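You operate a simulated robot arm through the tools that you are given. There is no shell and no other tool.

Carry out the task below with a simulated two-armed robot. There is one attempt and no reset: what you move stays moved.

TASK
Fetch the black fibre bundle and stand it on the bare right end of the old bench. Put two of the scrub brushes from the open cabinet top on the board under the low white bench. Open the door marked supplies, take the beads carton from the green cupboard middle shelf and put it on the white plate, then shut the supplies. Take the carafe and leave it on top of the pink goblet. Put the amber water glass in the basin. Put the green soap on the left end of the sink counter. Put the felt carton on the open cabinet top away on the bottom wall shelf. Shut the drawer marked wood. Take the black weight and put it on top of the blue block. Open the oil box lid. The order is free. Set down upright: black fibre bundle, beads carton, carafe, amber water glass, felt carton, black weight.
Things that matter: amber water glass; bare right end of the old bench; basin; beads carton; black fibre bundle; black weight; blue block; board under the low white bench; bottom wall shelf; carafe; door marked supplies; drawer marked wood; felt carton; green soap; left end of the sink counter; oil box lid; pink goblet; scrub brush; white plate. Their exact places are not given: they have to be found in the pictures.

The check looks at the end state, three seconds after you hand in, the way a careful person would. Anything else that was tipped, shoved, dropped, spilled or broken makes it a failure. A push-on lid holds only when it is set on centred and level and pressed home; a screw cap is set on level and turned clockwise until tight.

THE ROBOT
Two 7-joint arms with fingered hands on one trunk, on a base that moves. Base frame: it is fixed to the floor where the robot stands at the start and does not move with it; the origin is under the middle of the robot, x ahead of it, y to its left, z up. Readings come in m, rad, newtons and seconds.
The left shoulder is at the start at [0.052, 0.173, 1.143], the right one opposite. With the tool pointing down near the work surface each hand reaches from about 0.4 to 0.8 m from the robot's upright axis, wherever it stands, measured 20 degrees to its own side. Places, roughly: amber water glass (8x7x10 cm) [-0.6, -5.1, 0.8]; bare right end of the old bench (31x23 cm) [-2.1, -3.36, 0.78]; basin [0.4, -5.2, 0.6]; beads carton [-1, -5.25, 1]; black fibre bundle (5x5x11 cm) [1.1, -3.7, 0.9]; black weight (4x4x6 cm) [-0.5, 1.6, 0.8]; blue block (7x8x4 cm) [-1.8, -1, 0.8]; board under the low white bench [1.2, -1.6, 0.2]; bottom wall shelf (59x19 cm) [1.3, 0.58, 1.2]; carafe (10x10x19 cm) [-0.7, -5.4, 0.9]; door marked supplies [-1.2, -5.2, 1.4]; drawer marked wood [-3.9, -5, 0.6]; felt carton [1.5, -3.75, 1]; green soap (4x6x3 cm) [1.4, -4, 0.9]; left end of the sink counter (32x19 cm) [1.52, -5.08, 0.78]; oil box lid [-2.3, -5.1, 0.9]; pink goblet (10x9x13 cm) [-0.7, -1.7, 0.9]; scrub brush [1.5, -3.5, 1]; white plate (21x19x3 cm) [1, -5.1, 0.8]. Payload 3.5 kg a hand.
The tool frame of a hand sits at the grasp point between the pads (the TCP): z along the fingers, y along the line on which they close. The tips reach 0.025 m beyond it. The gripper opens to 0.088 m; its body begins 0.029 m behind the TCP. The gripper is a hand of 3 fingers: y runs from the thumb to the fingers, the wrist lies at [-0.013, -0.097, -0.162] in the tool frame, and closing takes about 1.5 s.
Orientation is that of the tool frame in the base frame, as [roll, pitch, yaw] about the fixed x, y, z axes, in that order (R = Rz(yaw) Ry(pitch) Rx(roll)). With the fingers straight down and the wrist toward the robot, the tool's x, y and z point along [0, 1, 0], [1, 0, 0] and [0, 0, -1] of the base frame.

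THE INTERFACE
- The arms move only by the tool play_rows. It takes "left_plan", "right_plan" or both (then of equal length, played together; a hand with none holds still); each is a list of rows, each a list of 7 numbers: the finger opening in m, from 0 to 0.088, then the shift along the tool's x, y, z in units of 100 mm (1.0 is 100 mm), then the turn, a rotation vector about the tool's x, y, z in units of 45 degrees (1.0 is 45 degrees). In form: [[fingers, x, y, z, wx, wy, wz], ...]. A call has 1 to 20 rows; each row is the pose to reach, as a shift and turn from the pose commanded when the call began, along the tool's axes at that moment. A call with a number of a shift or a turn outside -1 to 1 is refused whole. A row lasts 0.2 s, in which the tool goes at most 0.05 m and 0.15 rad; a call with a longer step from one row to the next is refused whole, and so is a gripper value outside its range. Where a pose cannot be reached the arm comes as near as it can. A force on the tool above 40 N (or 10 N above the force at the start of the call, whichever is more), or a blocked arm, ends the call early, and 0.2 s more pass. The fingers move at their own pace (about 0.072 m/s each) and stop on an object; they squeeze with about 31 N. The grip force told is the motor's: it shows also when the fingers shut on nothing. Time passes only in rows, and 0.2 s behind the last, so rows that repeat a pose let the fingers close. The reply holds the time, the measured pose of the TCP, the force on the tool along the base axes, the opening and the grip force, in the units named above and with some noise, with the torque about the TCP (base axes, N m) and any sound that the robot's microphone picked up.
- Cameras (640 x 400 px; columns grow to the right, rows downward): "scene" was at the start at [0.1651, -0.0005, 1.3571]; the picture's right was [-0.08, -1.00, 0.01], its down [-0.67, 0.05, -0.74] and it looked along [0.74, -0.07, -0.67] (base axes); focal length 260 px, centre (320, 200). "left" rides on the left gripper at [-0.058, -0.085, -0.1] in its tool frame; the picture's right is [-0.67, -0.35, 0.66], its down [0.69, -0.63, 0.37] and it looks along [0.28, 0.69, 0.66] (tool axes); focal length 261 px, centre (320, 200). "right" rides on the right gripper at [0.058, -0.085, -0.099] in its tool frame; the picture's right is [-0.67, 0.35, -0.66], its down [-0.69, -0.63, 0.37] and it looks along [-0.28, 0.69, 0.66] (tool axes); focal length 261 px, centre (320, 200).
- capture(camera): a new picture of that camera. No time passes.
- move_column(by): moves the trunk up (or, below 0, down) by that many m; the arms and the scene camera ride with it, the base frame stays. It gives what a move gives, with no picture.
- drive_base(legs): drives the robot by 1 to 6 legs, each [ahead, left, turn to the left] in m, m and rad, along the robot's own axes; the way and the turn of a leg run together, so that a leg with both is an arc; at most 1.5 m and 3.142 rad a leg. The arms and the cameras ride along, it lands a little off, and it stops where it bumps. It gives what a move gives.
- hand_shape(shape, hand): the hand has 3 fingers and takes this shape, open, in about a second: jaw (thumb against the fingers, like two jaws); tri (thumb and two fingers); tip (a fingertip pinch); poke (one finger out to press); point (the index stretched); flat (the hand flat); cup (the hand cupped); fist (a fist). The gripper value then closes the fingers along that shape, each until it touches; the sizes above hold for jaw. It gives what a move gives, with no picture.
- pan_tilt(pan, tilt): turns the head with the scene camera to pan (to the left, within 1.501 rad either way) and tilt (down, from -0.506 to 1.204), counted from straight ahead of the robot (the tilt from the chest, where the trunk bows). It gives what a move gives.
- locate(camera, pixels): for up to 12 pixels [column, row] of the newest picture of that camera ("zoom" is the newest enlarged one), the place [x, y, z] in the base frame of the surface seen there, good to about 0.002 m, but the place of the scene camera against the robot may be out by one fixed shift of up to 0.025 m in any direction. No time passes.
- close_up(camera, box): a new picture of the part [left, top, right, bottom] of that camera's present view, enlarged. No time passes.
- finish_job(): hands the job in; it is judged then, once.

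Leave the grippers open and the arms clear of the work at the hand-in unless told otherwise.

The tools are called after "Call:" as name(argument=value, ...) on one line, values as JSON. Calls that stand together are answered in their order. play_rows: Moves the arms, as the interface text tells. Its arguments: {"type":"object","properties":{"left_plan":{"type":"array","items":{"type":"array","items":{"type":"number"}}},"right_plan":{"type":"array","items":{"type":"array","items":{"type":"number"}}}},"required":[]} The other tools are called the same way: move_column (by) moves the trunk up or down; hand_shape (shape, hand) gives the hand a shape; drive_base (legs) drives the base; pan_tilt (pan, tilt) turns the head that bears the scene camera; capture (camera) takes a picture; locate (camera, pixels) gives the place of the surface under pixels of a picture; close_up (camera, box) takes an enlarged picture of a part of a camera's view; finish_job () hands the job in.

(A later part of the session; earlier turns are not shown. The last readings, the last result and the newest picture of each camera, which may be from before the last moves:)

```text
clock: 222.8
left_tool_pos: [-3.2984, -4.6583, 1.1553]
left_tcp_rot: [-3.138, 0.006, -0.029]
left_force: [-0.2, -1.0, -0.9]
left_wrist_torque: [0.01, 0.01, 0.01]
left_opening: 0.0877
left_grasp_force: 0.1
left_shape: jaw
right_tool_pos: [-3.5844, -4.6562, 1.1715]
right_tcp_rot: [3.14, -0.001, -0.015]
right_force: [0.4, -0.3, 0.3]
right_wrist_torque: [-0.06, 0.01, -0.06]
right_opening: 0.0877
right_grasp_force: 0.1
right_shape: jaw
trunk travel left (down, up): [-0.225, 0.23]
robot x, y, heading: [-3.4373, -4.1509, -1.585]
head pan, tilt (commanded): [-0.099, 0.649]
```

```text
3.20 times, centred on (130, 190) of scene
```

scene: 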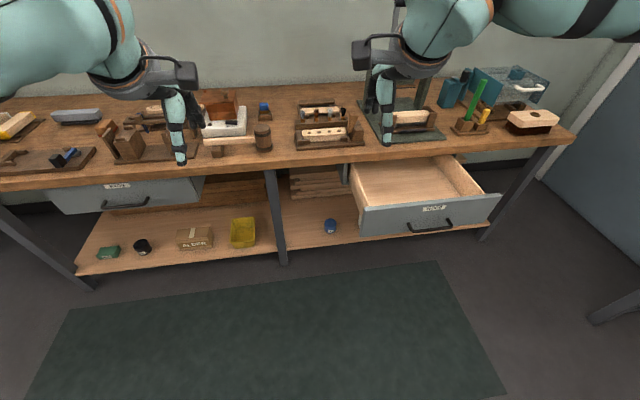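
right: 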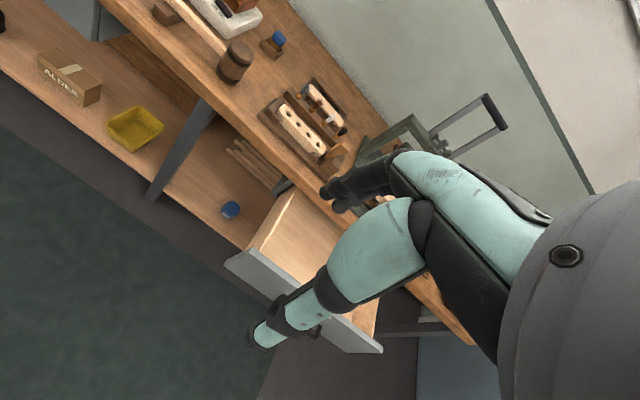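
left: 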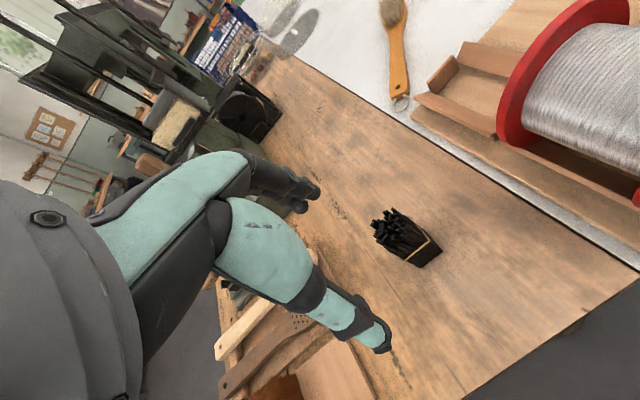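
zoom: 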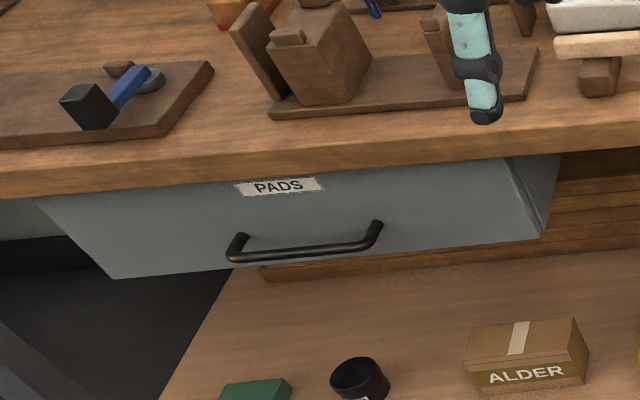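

The closed front should sit at about y≈-5.12, so I need to push about 26 cm. I'll place myself in front, tilt the right hand 45° forward with closed fingers, and push on the panel left of the handle.

Call:
drive_base(legs=[[0.0, -0.13, 0.02]])

Call:
play_rows(right_plan=[[0.0, 0, -0.1, 0, -0.17, 0, 0], [0.0, 0, -0.2, 0, -0.34, 0, 0], [0.0, 0, -0.3, 0, -0.51, 0, 0], [0.0, 0, -0.4, 0, -0.68, 0, 0], [0.0, 0, -0.5, 0, -0.85, 0, 0], [0.0, 0, -0.5, 0, -1.0, 0, 0], [0.0, 0, -0.5, 0, -1.0, 0, 0]])

Call:
capture(camera="right")

Call:
capture(camera="scene")

```text
clock: 224.1
left_tool_pos: [-3.4152, -4.6548, 1.1564]
left_tcp_rot: [-3.14, 0.006, -0.008]
left_force: [-0.2, 0.5, 1.1]
left_wrist_torque: [0.01, 0.0, 0.0]
left_opening: 0.088
left_grasp_force: 0.0
left_shape: jaw
right_tool_pos: [-3.7011, -4.6573, 1.1706]
right_tcp_rot: [3.14, 0.002, 0.005]
right_force: [0.1, -0.4, -0.1]
right_wrist_torque: [0.0, -0.02, 0.01]
right_opening: 0.0874
right_grasp_force: 0.0
right_shape: jaw
trunk travel left (down, up): [-0.225, 0.23]
robot x, y, heading: [-3.5648, -4.151, -1.573]
head pan, tilt (commanded): [-0.099, 0.649]
```

```text
clock: 225.7
left_tool_pos: [-3.4176, -4.6549, 1.1561]
left_tcp_rot: [3.141, 0.004, -0.007]
left_force: [0.4, 0.4, -1.2]
left_wrist_torque: [-0.02, -0.01, -0.03]
left_opening: 0.088
left_grasp_force: 0.0
left_shape: jaw
right_tool_pos: [-3.7031, -4.6127, 1.1707]
right_tcp_rot: [2.54, 0.0, 0.004]
right_force: [-0.1, -0.3, 0.8]
right_wrist_torque: [0.0, 0.02, 0.0]
right_opening: 0.0
right_grasp_force: 30.7
right_shape: jaw
right hand out of reach, approached as far as the arm can: row 5, 6, 7
trunk travel left (down, up): [-0.225, 0.23]
robot x, y, heading: [-3.565, -4.1497, -1.57]
head pan, tilt (commanded): [-0.099, 0.649]
```

```text
taken
```

right: 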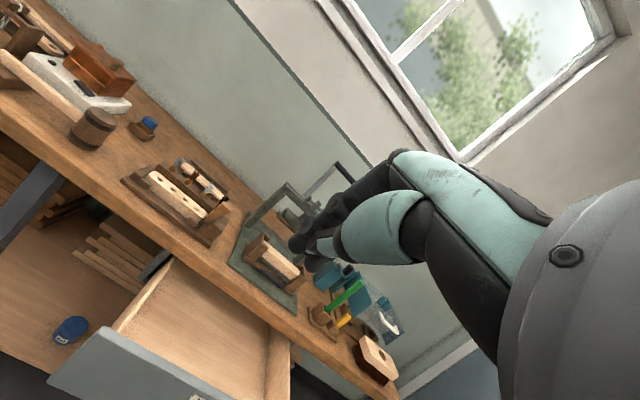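

```text
taken
```

scene: 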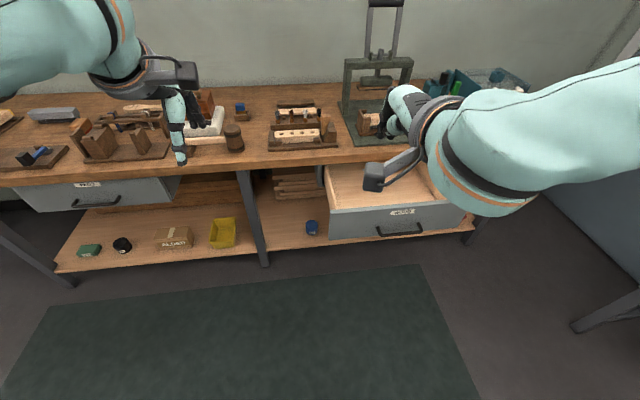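

The hand tilted about 34°, enough. I'll lower the trunk by 0.2 m so that the hand comes down in front of the drawer.

Call:
move_column(by=-0.2)

Call:
play_rows(right_plan=[[0.0, 0, -0.2, 0.3, 0, 0, 0], [0.0, 0, -0.4, 0.6, 0, 0, 0], [0.0, 0, -0.56, 0.83, 0, 0, 0], [0.0, 0, -0.56, 0.83, 0, 0, 0]])

Call:
capture(camera="right")

Call:
capture(camera="scene")

```text
clock: 227.9
left_tool_pos: [-3.4178, -4.6534, 0.956]
left_tcp_rot: [3.139, 0.005, -0.006]
left_force: [0.7, -0.2, -0.1]
left_wrist_torque: [0.0, -0.03, -0.03]
left_opening: 0.088
left_grasp_force: 0.1
left_shape: jaw
right_tool_pos: [-3.7035, -4.6864, 0.8085]
right_tcp_rot: [2.843, -0.001, 0.006]
right_force: [0.5, -0.2, 0.1]
right_wrist_torque: [-0.01, -0.01, 0.01]
right_opening: 0.0
right_grasp_force: 30.8
right_shape: jaw
trunk travel left (down, up): [-0.025, 0.43]
robot x, y, heading: [-3.5672, -4.1495, -1.57]
head pan, tilt (commanded): [-0.099, 0.649]
```

```text
clock: 228.9
left_tool_pos: [-3.4179, -4.6536, 0.955]
left_tcp_rot: [-3.14, 0.005, -0.006]
left_force: [-0.9, -0.5, 0.0]
left_wrist_torque: [0.02, 0.0, -0.02]
left_opening: 0.0879
left_grasp_force: 0.0
left_shape: jaw
right_tool_pos: [-3.7044, -4.6833, 0.7952]
right_tcp_rot: [2.843, 0.002, 0.005]
right_force: [-0.2, -0.6, 0.7]
right_wrist_torque: [-0.02, 0.02, -0.01]
right_opening: 0.0
right_grasp_force: 31.8
right_shape: jaw
right hand out of reach, approached as far as the arm can: row 1, 2, 3, 4
trunk travel left (down, up): [-0.025, 0.43]
robot x, y, heading: [-3.5664, -4.1496, -1.569]
head pan, tilt (commanded): [-0.099, 0.649]
```

```text
taken
```

right: 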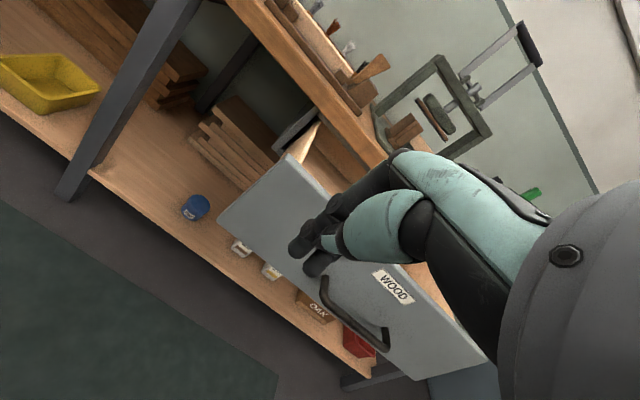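

```text
taken
```

scene: 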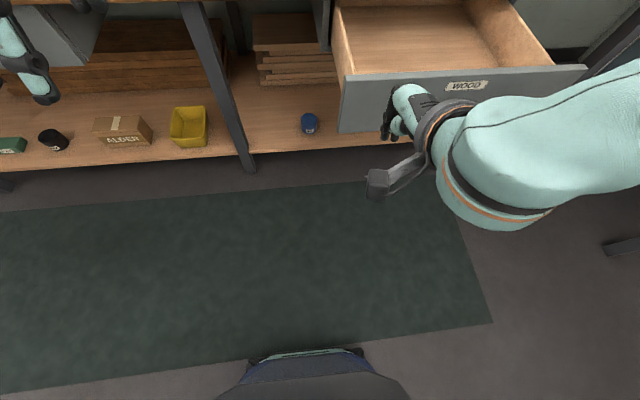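

The arm can't hold that much tilt down here. I'll undo part of the tilt to get back to a clean, reachable pose.

Call:
play_rows(right_plan=[[0.0, 0, 0, 0, 0.15, 0, 0], [0.0, 0, 0, 0, 0.3, 0, 0], [0.0, 0, 0, 0, 0.45, 0, 0], [0.0, 0, 0, 0, 0.6, 0, 0], [0.0, 0, 0, 0, 0.6, 0, 0]])

```text
clock: 230.1
left_tool_pos: [-3.4165, -4.6535, 0.9561]
left_tcp_rot: [-3.138, 0.006, -0.007]
left_force: [-0.6, 0.5, 0.5]
left_wrist_torque: [0.02, 0.0, 0.02]
left_opening: 0.088
left_grasp_force: 0.1
left_shape: jaw
right_tool_pos: [-3.7044, -4.6822, 0.7971]
right_tcp_rot: [-2.967, -0.001, 0.002]
right_force: [-0.1, 0.0, 0.2]
right_wrist_torque: [-0.02, 0.02, 0.04]
right_opening: 0.0002
right_grasp_force: 31.4
right_shape: jaw
trunk travel left (down, up): [-0.025, 0.43]
robot x, y, heading: [-3.5657, -4.149, -1.569]
head pan, tilt (commanded): [-0.099, 0.649]
```

Now the pose is clean (tilted slightly back). I'll view the drawer front from the right camera to measure it.

Call:
capture(camera="right")

```text
taken
```

right: 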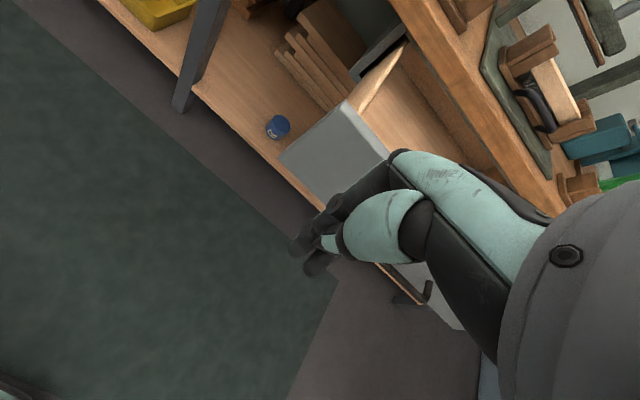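

Call:
locate(camera="right", pixels=[[344, 102], [310, 175], [335, 145], [375, 160], [282, 155], [428, 292], [420, 300], [455, 325], [300, 255], [322, 245], [400, 45]])

```text
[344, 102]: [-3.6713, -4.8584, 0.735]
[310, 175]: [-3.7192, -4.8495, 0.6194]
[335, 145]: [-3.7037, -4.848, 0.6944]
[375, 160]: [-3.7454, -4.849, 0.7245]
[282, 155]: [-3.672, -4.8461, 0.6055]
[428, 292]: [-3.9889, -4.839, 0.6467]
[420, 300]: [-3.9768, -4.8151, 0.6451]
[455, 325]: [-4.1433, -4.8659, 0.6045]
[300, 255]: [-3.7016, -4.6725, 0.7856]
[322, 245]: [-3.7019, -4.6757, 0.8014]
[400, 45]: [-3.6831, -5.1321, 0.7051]
```

The panel face is at y≈-4.848, z 0.605–0.735. I'll lower the hand and tilt it forward moderately.

Call:
play_rows(right_plan=[[0.0, -0.1, 0.05, 0.3, 0, 0, 0], [0.0, -0.2, 0.1, 0.6, -0.15, 0, 0], [0.0, -0.3, 0.17, 0.98, -0.3, 0, 0], [0.0, -0.3, 0.17, 0.98, -0.45, 0, 0], [0.0, -0.3, 0.17, 0.98, -0.6, 0, 0], [0.0, -0.3, 0.17, 0.98, -0.65, 0, 0]])

```text
clock: 231.5
left_tool_pos: [-3.4178, -4.6542, 0.955]
left_tcp_rot: [-3.14, 0.006, -0.008]
left_force: [-0.5, -0.1, 0.0]
left_wrist_torque: [-0.02, 0.0, 0.02]
left_opening: 0.0878
left_grasp_force: 0.0
left_shape: jaw
right_tool_pos: [-3.7367, -4.6818, 0.6978]
right_tcp_rot: [3.079, 0.0, 0.004]
right_force: [-0.6, 0.7, 0.6]
right_wrist_torque: [0.03, -0.01, -0.01]
right_opening: 0.0
right_grasp_force: 30.6
right_shape: jaw
right hand out of reach, approached as far as the arm can: row 4, 5, 6
trunk travel left (down, up): [-0.025, 0.43]
robot x, y, heading: [-3.5668, -4.1489, -1.565]
head pan, tilt (commanded): [-0.099, 0.649]
```

At this reach only a near-vertical hand is possible. That's fine: I'll go lower and press the panel with the backs of the closed fingers, tilting a bit more as the arm extends.

Call:
play_rows(right_plan=[[0.0, 0, -0.02, 0.3, 0, 0, 0], [0.0, 0, -0.03, 0.5, 0, 0, 0], [0.0, 0, 0.25, 0.52, 0, 0, 0], [0.0, 0, 0.5, 0.54, 0, 0, 0], [0.0, 0, 0.75, 0.56, 0, 0, 0], [0.0, 0, 0.97, 0.56, 0, 0, 0], [0.0, 0, 0.97, 0.56, -0.15, 0, 0], [0.0, 0, 0.97, 0.56, -0.3, 0, 0]])

Call:
capture(camera="right")

Call:
capture(camera="scene")

```text
clock: 233.3
left_tool_pos: [-3.4174, -4.6549, 0.9557]
left_tcp_rot: [-3.141, 0.006, -0.006]
left_force: [1.1, -0.5, 0.8]
left_wrist_torque: [0.0, -0.03, -0.02]
left_opening: 0.0878
left_grasp_force: 0.1
left_shape: jaw
right_tool_pos: [-3.7338, -4.7824, 0.6458]
right_tcp_rot: [3.023, 0.002, 0.005]
right_force: [1.0, 0.5, -0.9]
right_wrist_torque: [-0.04, 0.0, 0.01]
right_opening: 0.0001
right_grasp_force: 31.1
right_shape: jaw
right hand out of reach, approached as far as the arm can: row 1, 2, 3, 7, 8
trunk travel left (down, up): [-0.025, 0.43]
robot x, y, heading: [-3.5668, -4.1505, -1.571]
head pan, tilt (commanded): [-0.099, 0.649]
```

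```text
taken
```

right: 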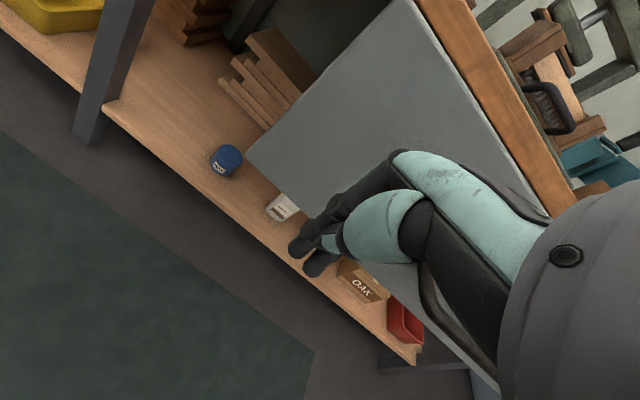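

```text
taken
```

scene: 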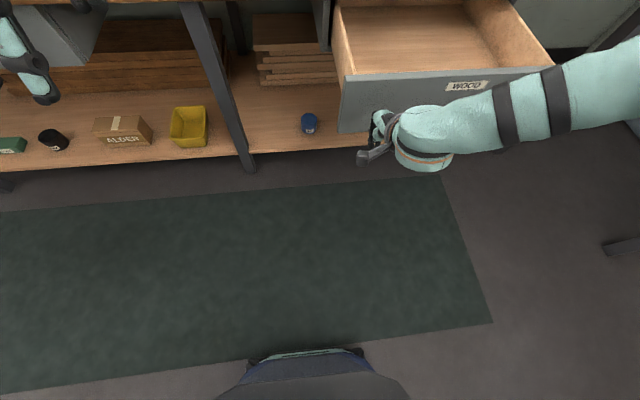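

The hand is close to the panel. I'll push forward 10 cm and watch the force.

Call:
play_rows(right_plan=[[0.0, 0, 0.2, 0.024, 0, 0, 0], [0.0, 0, 0.4, 0.047, 0, 0, 0], [0.0, 0, 0.6, 0.07, 0, 0, 0], [0.0, 0, 0.8, 0.095, 0, 0, 0], [0.0, 0, 0.99, 0.118, 0, 0, 0]])

Call:
capture(camera="scene")

```text
clock: 234.5
left_tool_pos: [-3.4168, -4.6544, 0.9553]
left_tcp_rot: [-3.14, 0.007, -0.007]
left_force: [-0.9, 0.0, -0.2]
left_wrist_torque: [-0.03, 0.0, 0.0]
left_opening: 0.0879
left_grasp_force: 0.0
left_shape: jaw
right_tool_pos: [-3.7349, -4.8822, 0.6462]
right_tcp_rot: [3.021, 0.0, 0.004]
right_force: [0.2, -0.2, -0.5]
right_wrist_torque: [-0.02, 0.0, 0.03]
right_opening: 0.0002
right_grasp_force: 31.0
right_shape: jaw
trunk travel left (down, up): [-0.025, 0.43]
robot x, y, heading: [-3.5715, -4.1486, -1.568]
head pan, tilt (commanded): [-0.099, 0.649]
```

```text
taken
```

scene: 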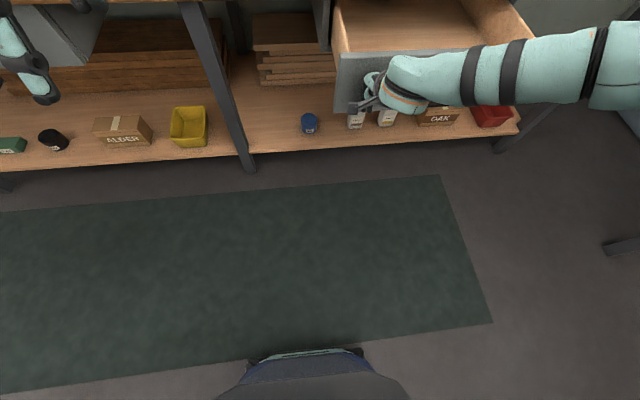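

The drawer slides in easily. I'll roll the base forward 12 cm to keep pushing, then finish with the arm.

Call:
drive_base(legs=[[0.12, 0, 0]])

Call:
capture(camera="right")

Call:
capture(camera="scene")

```text
clock: 235.7
left_tool_pos: [-3.4168, -4.7759, 0.9549]
left_tcp_rot: [-3.141, 0.007, -0.008]
left_force: [-0.3, 0.0, 0.1]
left_wrist_torque: [0.03, 0.04, 0.02]
left_opening: 0.0878
left_grasp_force: 0.0
left_shape: jaw
right_tool_pos: [-3.7328, -5.0023, 0.6471]
right_tcp_rot: [3.022, -0.001, 0.004]
right_force: [-0.3, 0.3, 0.1]
right_wrist_torque: [0.01, -0.03, 0.0]
right_opening: 0.0001
right_grasp_force: 30.8
right_shape: jaw
trunk travel left (down, up): [-0.025, 0.43]
robot x, y, heading: [-3.569, -4.2674, -1.568]
head pan, tilt (commanded): [-0.099, 0.649]
```

```text
taken
```

right: 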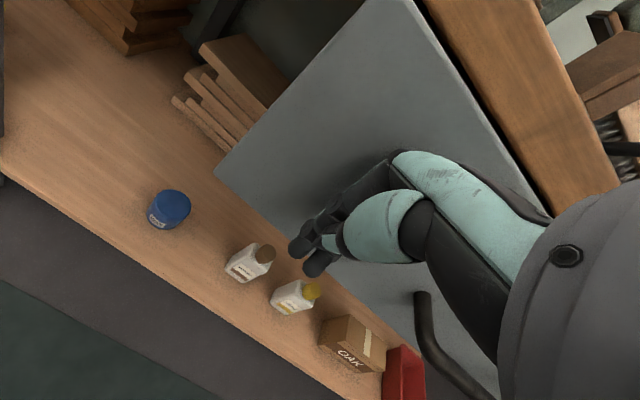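

```text
taken
```

scene: 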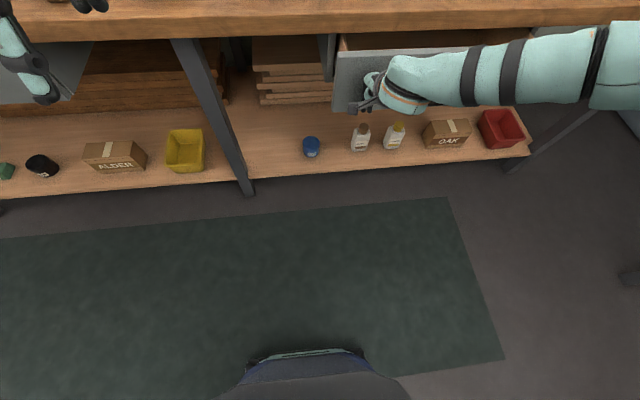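

Call:
locate(camera="right", pixels=[[330, 130], [260, 160], [400, 60], [420, 25], [440, 20], [500, 100], [560, 150], [445, 90], [305, 245], [320, 265]])

```text
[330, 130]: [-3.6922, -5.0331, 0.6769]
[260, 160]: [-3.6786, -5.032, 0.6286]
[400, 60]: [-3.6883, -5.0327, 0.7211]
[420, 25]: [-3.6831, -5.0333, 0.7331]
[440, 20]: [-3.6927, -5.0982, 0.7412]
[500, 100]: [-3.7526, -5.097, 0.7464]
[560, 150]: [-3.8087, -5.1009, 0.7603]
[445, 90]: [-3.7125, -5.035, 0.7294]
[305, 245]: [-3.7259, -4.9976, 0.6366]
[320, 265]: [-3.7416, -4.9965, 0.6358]
```

The panel is at y=-5.033 and the bench edge at -5.097; about 8 cm remain. I'll roll 5 cm more and then press with the arm until it stops.

Call:
drive_base(legs=[[0.05, 0, 0]])

Call:
play_rows(right_plan=[[0.0, 0, 0.1, 0.012, 0, 0, 0], [0.0, 0, 0.2, 0.024, 0, 0, 0], [0.0, 0, 0.27, 0.032, 0, 0, 0], [0.0, 0, 0.31, 0.037, 0, 0, 0], [0.0, 0, 0.35, 0.041, 0, 0, 0], [0.0, 0, 0.39, 0.046, 0, 0, 0], [0.0, 0, 0.43, 0.05, 0, 0, 0]])

Call:
capture(camera="right")

```text
clock: 236.7
left_tool_pos: [-3.4164, -4.8268, 0.9552]
left_tcp_rot: [-3.14, 0.006, -0.006]
left_force: [-0.8, 0.6, 0.7]
left_wrist_torque: [0.0, 0.0, 0.0]
left_opening: 0.0878
left_grasp_force: 0.1
left_shape: jaw
right_tool_pos: [-3.7326, -5.0521, 0.6464]
right_tcp_rot: [3.021, 0.0, 0.005]
right_force: [0.6, -0.4, 0.2]
right_wrist_torque: [0.01, -0.02, 0.03]
right_opening: 0.0
right_grasp_force: 30.8
right_shape: jaw
trunk travel left (down, up): [-0.025, 0.43]
robot x, y, heading: [-3.5652, -4.3206, -1.569]
head pan, tilt (commanded): [-0.099, 0.649]
```

```text
clock: 238.4
left_tool_pos: [-3.4178, -4.821, 0.9582]
left_tcp_rot: [3.139, 0.004, -0.008]
left_force: [0.2, 0.6, 0.0]
left_wrist_torque: [0.02, 0.05, -0.06]
left_opening: 0.0879
left_grasp_force: 0.1
left_shape: jaw
right_tool_pos: [-3.7338, -5.0911, 0.6468]
right_tcp_rot: [3.025, 0.0, 0.002]
right_force: [-0.4, 18.7, 5.0]
right_wrist_torque: [-1.2, -0.05, -0.2]
right_opening: 0.0001
right_grasp_force: 31.4
right_shape: jaw
trunk travel left (down, up): [-0.025, 0.43]
robot x, y, heading: [-3.564, -4.3137, -1.571]
head pan, tilt (commanded): [-0.099, 0.649]
stopped in row 7 (right hand): the force on the tool passed its limit at 43 N (the readings are from after the stop); the commanded pose is now the measured one
```

```text
taken
```

right: 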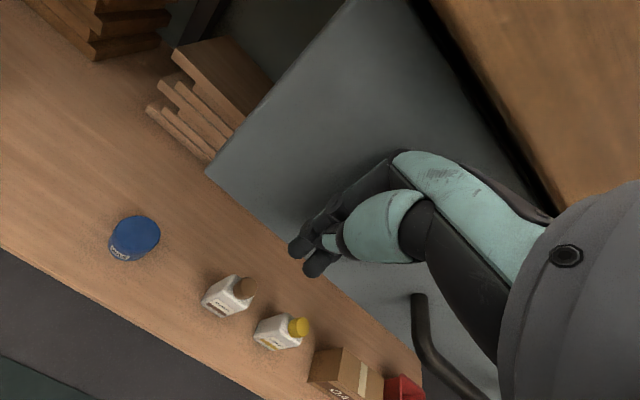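

It stopped firmly. I'll locate the panel to verify it's fully closed.

Call:
locate(camera="right", pixels=[[330, 120], [280, 150], [380, 60], [445, 30], [480, 90], [500, 130]])

Call:
play_rows(right_plan=[[0.0, 0, -0.2, 0, 0, 0, 0], [0.0, 0, -0.5, 0, 0, 0, 0], [0.0, 0, -0.8, -0.1, 0, 0, 0], [0.0, 0, -1.0, -0.2, 0, 0, 0]])

Call:
drive_base(legs=[[-0.35, 0, 0]])

Call:
capture(camera="scene")

```text
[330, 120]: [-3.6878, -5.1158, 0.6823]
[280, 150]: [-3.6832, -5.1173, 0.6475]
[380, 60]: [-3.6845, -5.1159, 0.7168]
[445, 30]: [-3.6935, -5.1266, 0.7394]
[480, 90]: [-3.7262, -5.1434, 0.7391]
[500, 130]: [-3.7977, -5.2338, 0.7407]
```

```text
clock: 239.4
left_tool_pos: [-3.4165, -4.8247, 0.9554]
left_tcp_rot: [3.14, 0.004, -0.007]
left_force: [0.6, 0.2, 0.6]
left_wrist_torque: [0.02, -0.03, -0.02]
left_opening: 0.0877
left_grasp_force: 0.0
left_shape: jaw
right_tool_pos: [-3.7327, -4.9908, 0.6518]
right_tcp_rot: [3.026, -0.003, 0.007]
right_force: [0.4, 0.1, -0.4]
right_wrist_torque: [-0.02, 0.03, 0.02]
right_opening: 0.0
right_grasp_force: 31.0
right_shape: jaw
trunk travel left (down, up): [-0.025, 0.43]
robot x, y, heading: [-3.5685, -4.3197, -1.567]
head pan, tilt (commanded): [-0.099, 0.649]
```

```text
clock: 241.7
left_tool_pos: [-3.4175, -4.4775, 0.9554]
left_tcp_rot: [3.141, 0.004, -0.007]
left_force: [-0.1, -0.2, -0.4]
left_wrist_torque: [-0.03, 0.01, 0.02]
left_opening: 0.0875
left_grasp_force: 0.1
left_shape: jaw
right_tool_pos: [-3.7326, -4.6444, 0.6513]
right_tcp_rot: [3.027, -0.001, 0.006]
right_force: [0.9, 0.7, 0.0]
right_wrist_torque: [-0.03, 0.01, 0.01]
right_opening: 0.0002
right_grasp_force: 31.2
right_shape: jaw
trunk travel left (down, up): [-0.025, 0.43]
robot x, y, heading: [-3.5624, -3.9712, -1.571]
head pan, tilt (commanded): [-0.099, 0.649]
```

```text
taken
```

scene: 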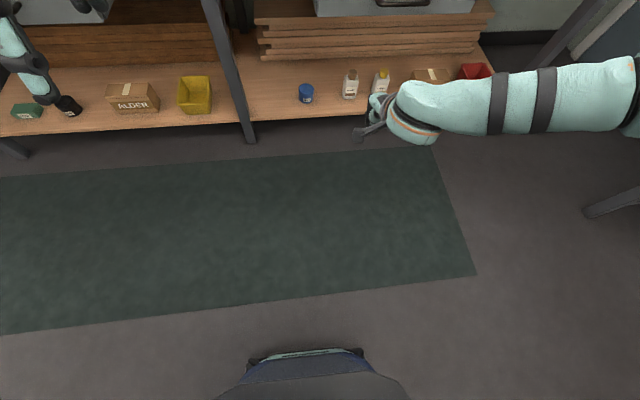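

The panel now sits 1.9 cm behind the bench edge, like its closed neighbour. I'll raise the trunk, straighten the right hand, and check the drawer.

Call:
move_column(by=0.2)

Call:
play_rows(right_plan=[[0.0, 0, 0, -0.3, 0.14, 0, 0], [0.044, 0, 0, -0.6, 0.146, 0, 0], [0.088, 0, 0, -1.0, 0.146, 0, 0]])

Call:
play_rows(right_plan=[[0.088, 0, -0.2, -0.4, 0, 0, 0], [0.088, 0, -0.4, -0.8, 0, 0, 0], [0.088, 0, -0.6, -1.0, 0, 0, 0]])

Call:
pan_tilt(pan=-0.3, tilt=0.5)

Call:
capture(camera="scene")

```text
clock: 243.8
left_tool_pos: [-3.4171, -4.4779, 1.1554]
left_tcp_rot: [-3.14, 0.004, -0.006]
left_force: [0.1, 0.2, 0.0]
left_wrist_torque: [0.0, -0.02, 0.02]
left_opening: 0.0881
left_grasp_force: 0.1
left_shape: jaw
right_tool_pos: [-3.7334, -4.6452, 0.8501]
right_tcp_rot: [3.029, -0.001, 0.004]
right_force: [0.4, -0.5, -0.3]
right_wrist_torque: [-0.01, -0.01, -0.02]
right_opening: 0.0
right_grasp_force: 30.7
right_shape: jaw
trunk travel left (down, up): [-0.225, 0.23]
robot x, y, heading: [-3.565, -3.9723, -1.565]
head pan, tilt (commanded): [-0.099, 0.649]
```

```text
clock: 244.6
left_tool_pos: [-3.417, -4.4769, 1.1561]
left_tcp_rot: [-3.14, 0.004, -0.007]
left_force: [1.2, 0.1, 0.7]
left_wrist_torque: [-0.02, 0.01, -0.04]
left_opening: 0.0879
left_grasp_force: 0.1
left_shape: jaw
right_tool_pos: [-3.735, -4.633, 0.9516]
right_tcp_rot: [3.141, 0.0, 0.006]
right_force: [-0.1, 0.0, -0.5]
right_wrist_torque: [-0.01, -0.02, -0.01]
right_opening: 0.0184
right_grasp_force: 0.0
right_shape: jaw
trunk travel left (down, up): [-0.225, 0.23]
robot x, y, heading: [-3.5652, -3.9693, -1.567]
head pan, tilt (commanded): [-0.099, 0.649]
```

```text
clock: 245.4
left_tool_pos: [-3.4176, -4.4766, 1.1549]
left_tcp_rot: [-3.142, 0.005, -0.006]
left_force: [-1.4, -1.2, -0.4]
left_wrist_torque: [0.0, -0.01, 0.02]
left_opening: 0.0879
left_grasp_force: 0.0
left_shape: jaw
right_tool_pos: [-3.7347, -4.5716, 1.0511]
right_tcp_rot: [-3.141, 0.0, 0.004]
right_force: [0.2, 0.4, -0.9]
right_wrist_torque: [0.01, 0.03, 0.0]
right_opening: 0.088
right_grasp_force: 0.1
right_shape: jaw
trunk travel left (down, up): [-0.225, 0.23]
robot x, y, heading: [-3.5686, -3.9673, -1.569]
head pan, tilt (commanded): [-0.099, 0.649]
```

```text
clock: 246.2
left_tool_pos: [-3.4169, -4.4782, 1.1565]
left_tcp_rot: [-3.14, 0.004, -0.007]
left_force: [-0.1, -0.1, -0.7]
left_wrist_torque: [0.01, -0.01, -0.04]
left_opening: 0.0879
left_grasp_force: 0.1
left_shape: jaw
right_tool_pos: [-3.734, -4.5727, 1.0517]
right_tcp_rot: [-3.14, -0.001, 0.004]
right_force: [0.1, -0.6, 0.2]
right_wrist_torque: [0.01, 0.0, -0.01]
right_opening: 0.0878
right_grasp_force: 0.1
right_shape: jaw
trunk travel left (down, up): [-0.225, 0.23]
robot x, y, heading: [-3.568, -3.9673, -1.57]
head pan, tilt (commanded): [-0.3, 0.499]
```

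```text
taken
```

scene: 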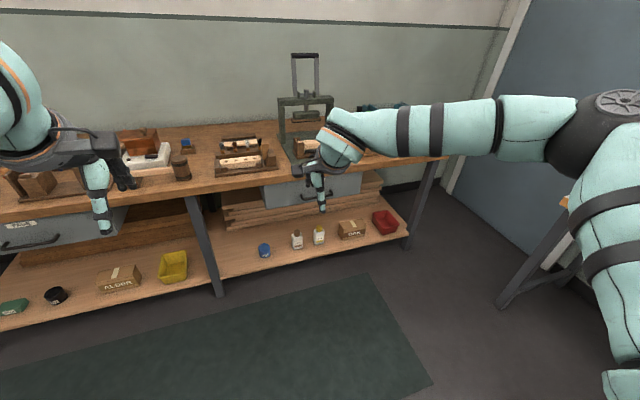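

The WOOD drawer is shut. Now I'll strafe east to the green cupboard.

Call:
drive_base(legs=[[0.0, 1.2, 0], [0.0, 1.1, 0]])

Call:
pan_tilt(pan=0.0, tilt=0.15)

Call:
capture(camera="scene")

```text
clock: 257.4
left_tool_pos: [-1.1418, -4.4548, 1.1569]
left_tcp_rot: [-3.141, 0.004, -0.004]
left_force: [-0.2, 0.0, -0.4]
left_wrist_torque: [-0.04, 0.01, -0.03]
left_opening: 0.0877
left_grasp_force: 0.0
left_shape: jaw
right_tool_pos: [-1.4591, -4.5509, 1.0519]
right_tcp_rot: [-3.141, 0.0, 0.01]
right_force: [-0.2, 0.8, 0.3]
right_wrist_torque: [0.01, 0.01, -0.02]
right_opening: 0.0877
right_grasp_force: 0.1
right_shape: jaw
trunk travel left (down, up): [-0.225, 0.23]
robot x, y, heading: [-1.2936, -3.9472, -1.566]
head pan, tilt (commanded): [-0.3, 0.499]
```

```text
clock: 258.2
left_tool_pos: [-1.1424, -4.4554, 1.1561]
left_tcp_rot: [-3.139, 0.008, -0.003]
left_force: [-0.5, -0.4, 0.9]
left_wrist_torque: [-0.03, 0.02, 0.02]
left_opening: 0.0879
left_grasp_force: 0.2
left_shape: jaw
right_tool_pos: [-1.4578, -4.5502, 1.0517]
right_tcp_rot: [3.142, 0.002, 0.008]
right_force: [-0.2, -1.0, 0.2]
right_wrist_torque: [-0.01, -0.02, 0.0]
right_opening: 0.0878
right_grasp_force: 0.1
right_shape: jaw
trunk travel left (down, up): [-0.225, 0.23]
robot x, y, heading: [-1.2924, -3.9516, -1.565]
head pan, tilt (commanded): [0.0, 0.15]
```

```text
taken
```

scene: 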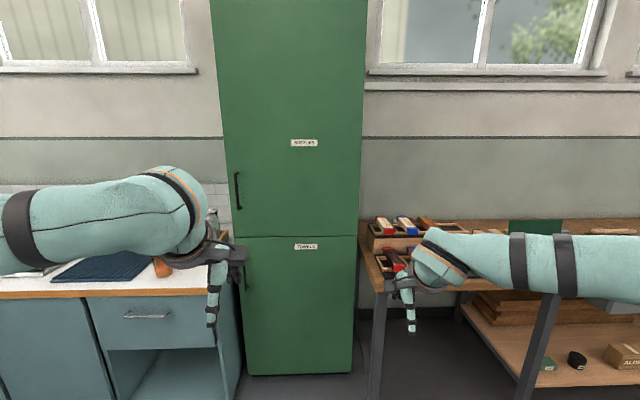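

Two doors, each labelled. I'll read the labels and locate the handles.

Call:
close_up(camera="scene", box=[210, 120, 370, 260])

Call:
locate(camera="scene", pixels=[[304, 143], [305, 247], [238, 172], [239, 190], [238, 207], [236, 236], [357, 235], [245, 280], [220, 100], [363, 100], [240, 340], [225, 160]])

```text
2.86 times, centred on (290, 190) of scene
```

zoom: 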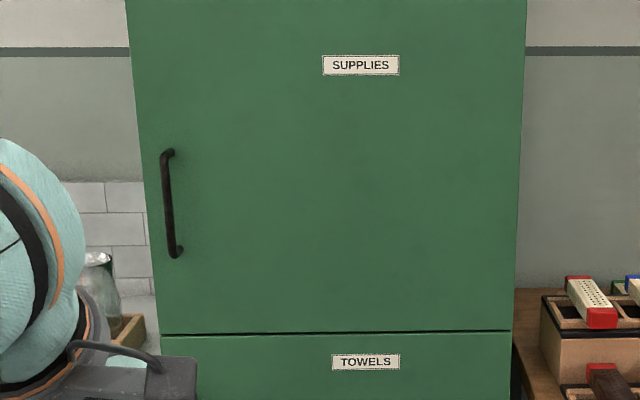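

```text
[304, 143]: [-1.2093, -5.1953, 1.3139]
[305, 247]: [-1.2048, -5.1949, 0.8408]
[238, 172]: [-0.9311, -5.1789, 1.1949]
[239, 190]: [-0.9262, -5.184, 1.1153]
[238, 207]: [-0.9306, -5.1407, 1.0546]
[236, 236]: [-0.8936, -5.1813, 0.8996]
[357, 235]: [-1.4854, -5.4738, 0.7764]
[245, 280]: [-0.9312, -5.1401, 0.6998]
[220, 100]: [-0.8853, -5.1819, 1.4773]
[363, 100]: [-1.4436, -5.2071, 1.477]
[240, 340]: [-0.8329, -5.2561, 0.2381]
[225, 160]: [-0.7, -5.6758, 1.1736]
```

The upper door is SUPPLIES: handle bar at x≈-0.93, z 1.05–1.20; its hinge is on the right (x≈-1.44). I'll stand to the left, clear of the door's swing. First I raise the left hand.

Call:
play_rows(left_plan=[[0.088, 0, -0.2, -0.3, 0, 0, 0], [0.088, 0, -0.4, -0.6, 0, 0, 0], [0.088, 0, -0.6, -0.9, 0, 0, 0], [0.088, 0, -0.8, -1.0, 0, 0, 0]])

Call:
drive_base(legs=[[0.0, 0.72, 0], [0.42, 0, -0.18]])

Call:
pan_tilt(pan=-0.3, tilt=0.5)

Call:
capture(camera="scene")

Call:
capture(camera="right")

```text
clock: 259.2
left_tool_pos: [-1.1427, -4.3739, 1.2557]
left_tcp_rot: [-3.14, 0.004, -0.003]
left_force: [-0.8, -0.7, 0.2]
left_wrist_torque: [0.02, 0.01, 0.02]
left_opening: 0.088
left_grasp_force: 0.0
left_shape: jaw
right_tool_pos: [-1.4579, -4.5498, 1.0524]
right_tcp_rot: [3.139, -0.001, 0.009]
right_force: [0.3, -0.1, -0.6]
right_wrist_torque: [-0.02, -0.01, 0.02]
right_opening: 0.0879
right_grasp_force: 0.2
right_shape: jaw
trunk travel left (down, up): [-0.225, 0.23]
robot x, y, heading: [-1.2946, -3.9527, -1.565]
head pan, tilt (commanded): [0.0, 0.15]
```

```text
clock: 265.3
left_tool_pos: [-0.532, -4.8103, 1.2564]
left_tcp_rot: [3.141, 0.006, -0.182]
left_force: [0.5, -0.1, -0.2]
left_wrist_torque: [0.02, 0.0, 0.0]
left_opening: 0.088
left_grasp_force: 0.1
left_shape: jaw
right_tool_pos: [-0.8733, -4.9269, 1.0523]
right_tcp_rot: [3.139, 0.001, -0.168]
right_force: [0.0, 0.4, 0.7]
right_wrist_torque: [-0.02, 0.0, 0.0]
right_opening: 0.088
right_grasp_force: 0.0
right_shape: jaw
trunk travel left (down, up): [-0.225, 0.23]
robot x, y, heading: [-0.602, -4.3654, -1.737]
head pan, tilt (commanded): [0.0, 0.15]
```

```text
clock: 266.1
left_tool_pos: [-0.5319, -4.8108, 1.2556]
left_tcp_rot: [-3.14, 0.004, -0.184]
left_force: [-0.6, -0.6, -0.5]
left_wrist_torque: [0.03, -0.01, 0.01]
left_opening: 0.0876
left_grasp_force: 0.0
left_shape: jaw
right_tool_pos: [-0.8739, -4.9271, 1.0511]
right_tcp_rot: [3.142, 0.0, -0.167]
right_force: [0.3, 0.2, 0.6]
right_wrist_torque: [0.0, 0.03, 0.02]
right_opening: 0.0876
right_grasp_force: 0.1
right_shape: jaw
trunk travel left (down, up): [-0.225, 0.23]
robot x, y, heading: [-0.6067, -4.3598, -1.743]
head pan, tilt (commanded): [-0.3, 0.499]
```

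```text
taken
```

scene: 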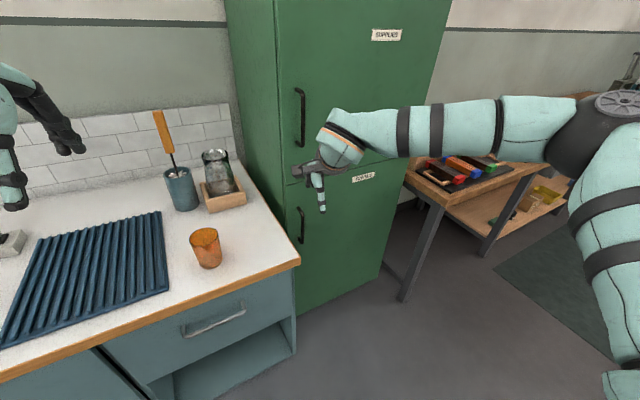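

```text
taken
```

right: 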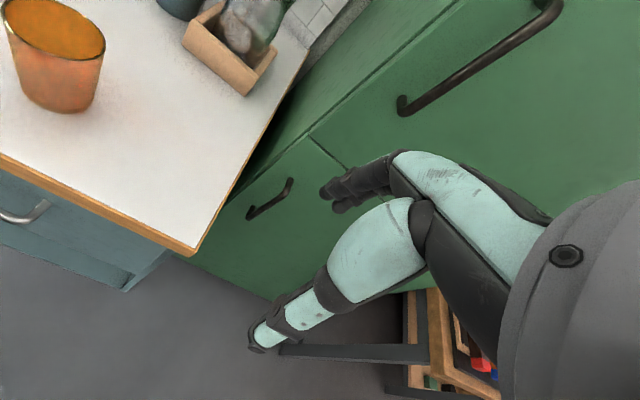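

Nice view. I'll locate the SUPPLIES handle: its bar runs from (405,105) to (550,8) in the right camera.

Call:
locate(camera="right", pixels=[[405, 108], [400, 98], [440, 88], [480, 60], [520, 35], [548, 12], [545, 3], [440, 70], [470, 90], [310, 137], [420, 40], [290, 180]])

Call:
close_up(camera="right", box=[380, 0, 572, 120])

```text
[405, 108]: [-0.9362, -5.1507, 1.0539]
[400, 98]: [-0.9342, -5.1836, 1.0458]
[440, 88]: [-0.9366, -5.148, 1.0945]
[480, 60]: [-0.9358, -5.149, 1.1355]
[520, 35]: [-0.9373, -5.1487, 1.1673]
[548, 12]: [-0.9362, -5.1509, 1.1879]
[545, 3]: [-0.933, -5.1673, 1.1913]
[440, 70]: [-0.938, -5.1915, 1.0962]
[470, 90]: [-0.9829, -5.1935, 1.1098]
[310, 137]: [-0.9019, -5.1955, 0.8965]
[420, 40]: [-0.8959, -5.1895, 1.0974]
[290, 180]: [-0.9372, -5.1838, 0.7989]
```

```text
3.33 times, centred on (476, 60) of right
```

zoom: 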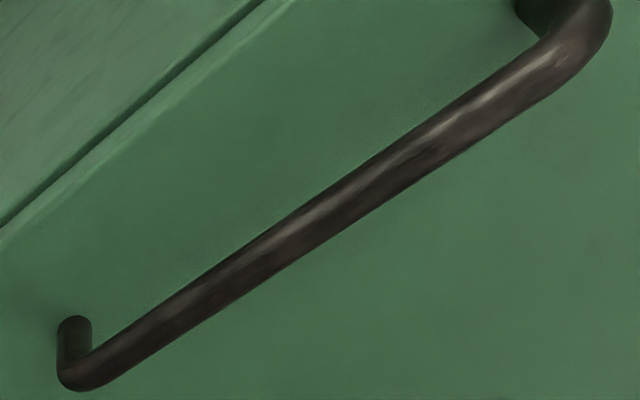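

The handle bar is vertical at x=-0.937, y≈-5.154, z 1.05–1.19. I need the right hand pointing forward with the fingers closing sideways. I'll raise it slightly and rotate in two stages in free space.

Call:
play_rows(right_plan=[[0.088, 0, 0, -0.2, 0, 0, 0], [0.088, 0, 0, -0.4, -0.11, -0.11, -0.11], [0.088, 0, 0, -0.6, -0.22, -0.22, -0.22], [0.088, 0, 0, -0.7, -0.33, -0.33, -0.33], [0.088, 0, 0, -0.7, -0.44, -0.44, -0.44], [0.088, 0, 0, -0.7, -0.55, -0.55, -0.55], [0.088, 0, 0, -0.7, -0.66, -0.66, -0.66], [0.088, 0, 0, -0.7, -0.77, -0.77, -0.77]])

Call:
capture(camera="scene")

```text
clock: 267.9
left_tool_pos: [-0.5336, -4.8097, 1.2552]
left_tcp_rot: [3.141, 0.003, -0.183]
left_force: [0.3, 0.2, 0.3]
left_wrist_torque: [0.03, -0.03, -0.01]
left_opening: 0.0879
left_grasp_force: 0.0
left_shape: jaw
right_tool_pos: [-0.8918, -4.9248, 1.1317]
right_tcp_rot: [2.675, 0.73, 0.295]
right_force: [0.1, 0.4, -0.9]
right_wrist_torque: [-0.01, -0.02, 0.02]
right_opening: 0.0877
right_grasp_force: 0.0
right_shape: jaw
right hand out of reach, approached as far as the arm can: row 8
trunk travel left (down, up): [-0.225, 0.23]
robot x, y, heading: [-0.6042, -4.3687, -1.743]
head pan, tilt (commanded): [-0.3, 0.499]
```

```text
taken
```

scene: 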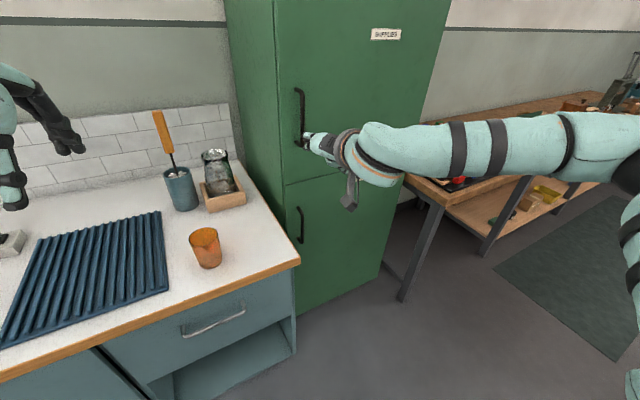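

Half-way rotated without trouble. Now the second half, moving forward slightly to stay in reach.

Call:
play_rows(right_plan=[[0.088, -0.03, 0.07, 0.07, -0.1, -0.1, -0.1], [0.088, -0.06, 0.13, 0.13, -0.2, -0.2, -0.2], [0.088, -0.1, 0.2, 0.2, -0.3, -0.3, -0.3], [0.088, -0.13, 0.27, 0.27, -0.4, -0.4, -0.4], [0.088, -0.17, 0.33, 0.33, -0.5, -0.5, -0.5], [0.088, -0.2, 0.4, 0.4, -0.6, -0.6, -0.6], [0.088, -0.2, 0.4, 0.4, -0.7, -0.7, -0.7], [0.088, -0.2, 0.4, 0.4, -0.77, -0.77, -0.77]])

Call:
capture(camera="right")

Call:
capture(camera="scene")

```text
clock: 269.7
left_tool_pos: [-0.5359, -4.8074, 1.2558]
left_tcp_rot: [3.14, 0.0, -0.18]
left_force: [-0.5, -0.4, 0.1]
left_wrist_torque: [0.03, 0.0, 0.0]
left_opening: 0.0879
left_grasp_force: 0.0
left_shape: jaw
right_tool_pos: [-0.9503, -5.0232, 1.212]
right_tcp_rot: [3.087, 1.511, 1.377]
right_force: [-0.8, 0.9, 0.4]
right_wrist_torque: [-0.02, 0.0, 0.01]
right_opening: 0.0881
right_grasp_force: 0.1
right_shape: jaw
right hand out of reach, approached as far as the arm can: row 1, 2, 3, 4, 5, 6, 7, 8
trunk travel left (down, up): [-0.225, 0.23]
robot x, y, heading: [-0.6027, -4.3649, -1.743]
head pan, tilt (commanded): [-0.3, 0.499]
```

```text
taken
```

right: 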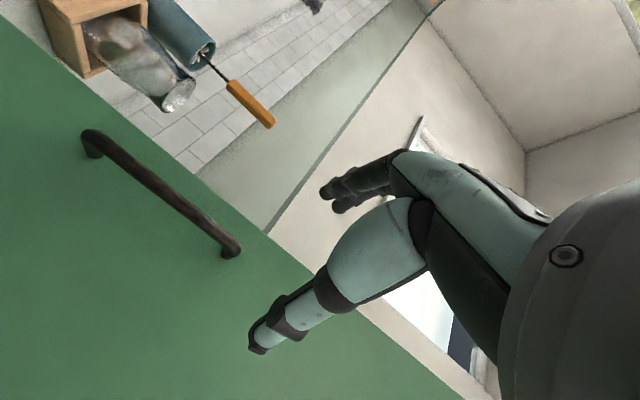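

```text
taken
```

scene: 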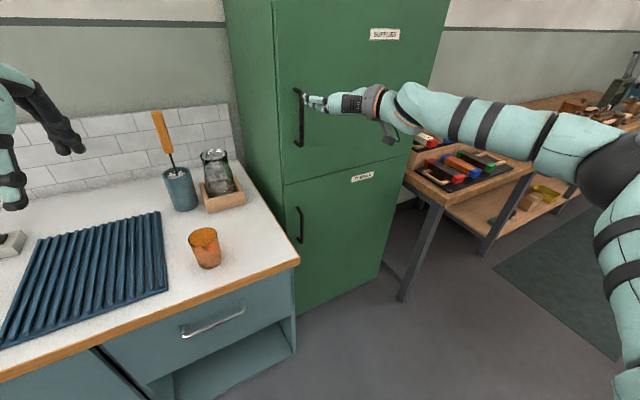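

The hand now points at the door with fingers closing sideways (fingers left, thumb right). I'll lower it to z≈1.12, in line with the bar.

Call:
play_rows(right_plan=[[0.088, 0.3, 0.04, 0.01, 0, 0, 0], [0.088, 0.6, 0.08, 0.02, 0, 0, 0], [0.088, 0.92, 0.13, 0.04, 0, 0, 0], [0.088, 0.92, 0.13, 0.04, 0, 0, 0]])

Call:
capture(camera="right")

```text
clock: 270.7
left_tool_pos: [-0.5316, -4.8106, 1.2553]
left_tcp_rot: [-3.141, 0.005, -0.181]
left_force: [0.9, 1.0, -0.1]
left_wrist_torque: [-0.03, 0.0, 0.03]
left_opening: 0.0875
left_grasp_force: 0.0
left_shape: jaw
right_tool_pos: [-0.9595, -5.0571, 1.1576]
right_tcp_rot: [3.114, 1.478, 1.421]
right_force: [0.1, -0.7, 0.2]
right_wrist_torque: [-0.02, -0.01, -0.03]
right_opening: 0.0879
right_grasp_force: 0.1
right_shape: jaw
right hand out of reach, approached as far as the arm can: row 1, 2, 3, 4
trunk travel left (down, up): [-0.225, 0.23]
robot x, y, heading: [-0.603, -4.3632, -1.738]
head pan, tilt (commanded): [-0.3, 0.499]
```

```text
taken
```

right: 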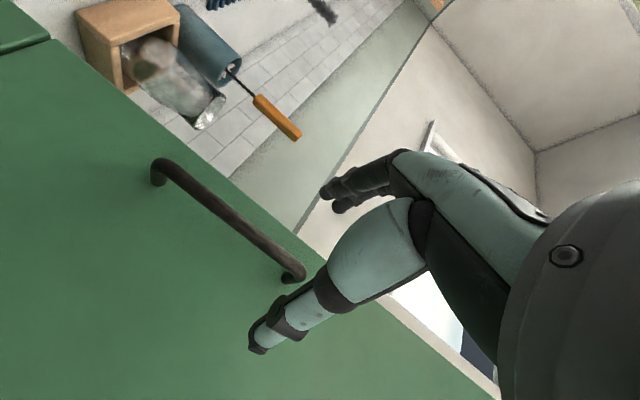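

The arm is near a joint limit but the height (z≈1.16) still fits the bar. I'll advance the whole base instead, which keeps the arm posture.

Call:
drive_base(legs=[[0.05, 0.03, 0]])

Call:
capture(camera="right")

Call:
locate(camera="right", pixels=[[260, 345], [325, 192], [340, 208], [275, 325]])

```text
clock: 271.7
left_tool_pos: [-0.5133, -4.8615, 1.2579]
left_tcp_rot: [3.14, 0.003, -0.181]
left_force: [-0.3, 0.0, 1.0]
left_wrist_torque: [0.01, 0.01, -0.01]
left_opening: 0.0877
left_grasp_force: 0.0
left_shape: jaw
right_tool_pos: [-0.9412, -5.1077, 1.1592]
right_tcp_rot: [3.11, 1.481, 1.416]
right_force: [-0.7, 0.9, 0.7]
right_wrist_torque: [0.0, 0.01, -0.01]
right_opening: 0.0881
right_grasp_force: 0.1
right_shape: jaw
trunk travel left (down, up): [-0.225, 0.23]
robot x, y, heading: [-0.5837, -4.4189, -1.741]
head pan, tilt (commanded): [-0.3, 0.499]
```

```text
taken
```

right: 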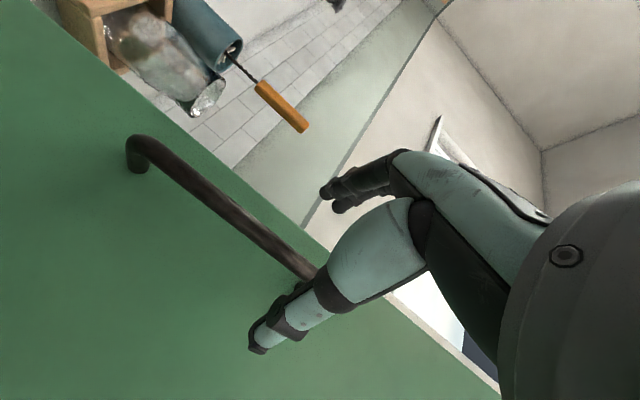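

```text
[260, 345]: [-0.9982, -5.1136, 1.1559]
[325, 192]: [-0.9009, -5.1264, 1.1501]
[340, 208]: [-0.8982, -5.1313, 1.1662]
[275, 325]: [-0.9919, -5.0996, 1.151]
```

The bar lies between thumb and fingers. I'll advance another 4.5 cm.

Call:
drive_base(legs=[[0.044, 0.012, 0]])

Call:
capture(camera="right")

```text
clock: 272.6
left_tool_pos: [-0.5074, -4.905, 1.2581]
left_tcp_rot: [3.139, 0.003, -0.181]
left_force: [0.4, 1.0, -0.4]
left_wrist_torque: [-0.03, 0.01, -0.01]
left_opening: 0.0878
left_grasp_force: 0.0
left_shape: jaw
right_tool_pos: [-0.9357, -5.1515, 1.1613]
right_tcp_rot: [3.1, 1.482, 1.403]
right_force: [-0.4, 0.0, 0.9]
right_wrist_torque: [0.04, 0.01, -0.03]
right_opening: 0.0883
right_grasp_force: 0.0
right_shape: jaw
trunk travel left (down, up): [-0.225, 0.23]
robot x, y, heading: [-0.5801, -4.4591, -1.741]
head pan, tilt (commanded): [-0.3, 0.499]
```

```text
taken
```

right: 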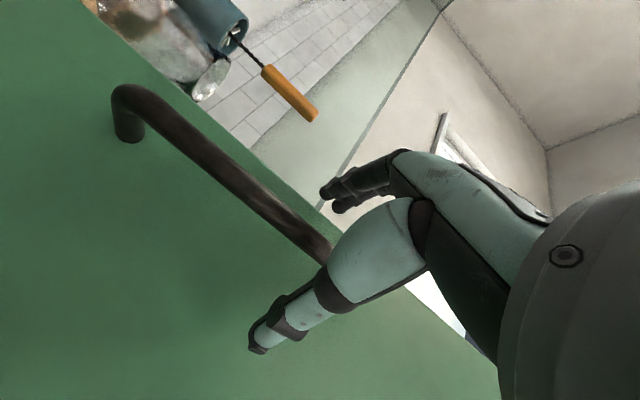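

Aligned. I'll close the fingers on the bar.

Call:
play_rows(right_plan=[[0.0, 0, 0, 0, 0, 0, 0], [0.0, 0, 0, 0, 0, 0, 0], [0.0, 0, 0, 0, 0, 0, 0], [0.0, 0, 0, 0, 0, 0, 0], [0.0, 0, 0, 0, 0, 0, 0], [0.0, 0, 0, 0, 0, 0, 0], [0.0, 0, 0, 0, 0, 0, 0]])

Call:
capture(camera="right")

```text
clock: 274.2
left_tool_pos: [-0.511, -4.9094, 1.2562]
left_tcp_rot: [-3.139, 0.003, -0.184]
left_force: [0.1, 0.1, 0.4]
left_wrist_torque: [-0.01, 0.04, 0.02]
left_opening: 0.0881
left_grasp_force: 0.0
left_shape: jaw
right_tool_pos: [-0.9391, -5.1555, 1.1576]
right_tcp_rot: [3.096, 1.477, 1.398]
right_force: [-10.9, -1.7, -0.1]
right_wrist_torque: [0.01, -0.16, 0.05]
right_opening: 0.008
right_grasp_force: 31.1
right_shape: jaw
trunk travel left (down, up): [-0.225, 0.23]
robot x, y, heading: [-0.5811, -4.4644, -1.744]
head pan, tilt (commanded): [-0.3, 0.499]
```

```text
taken
```

right: 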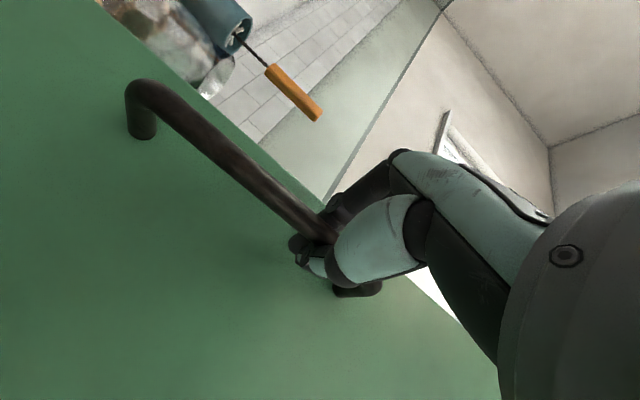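

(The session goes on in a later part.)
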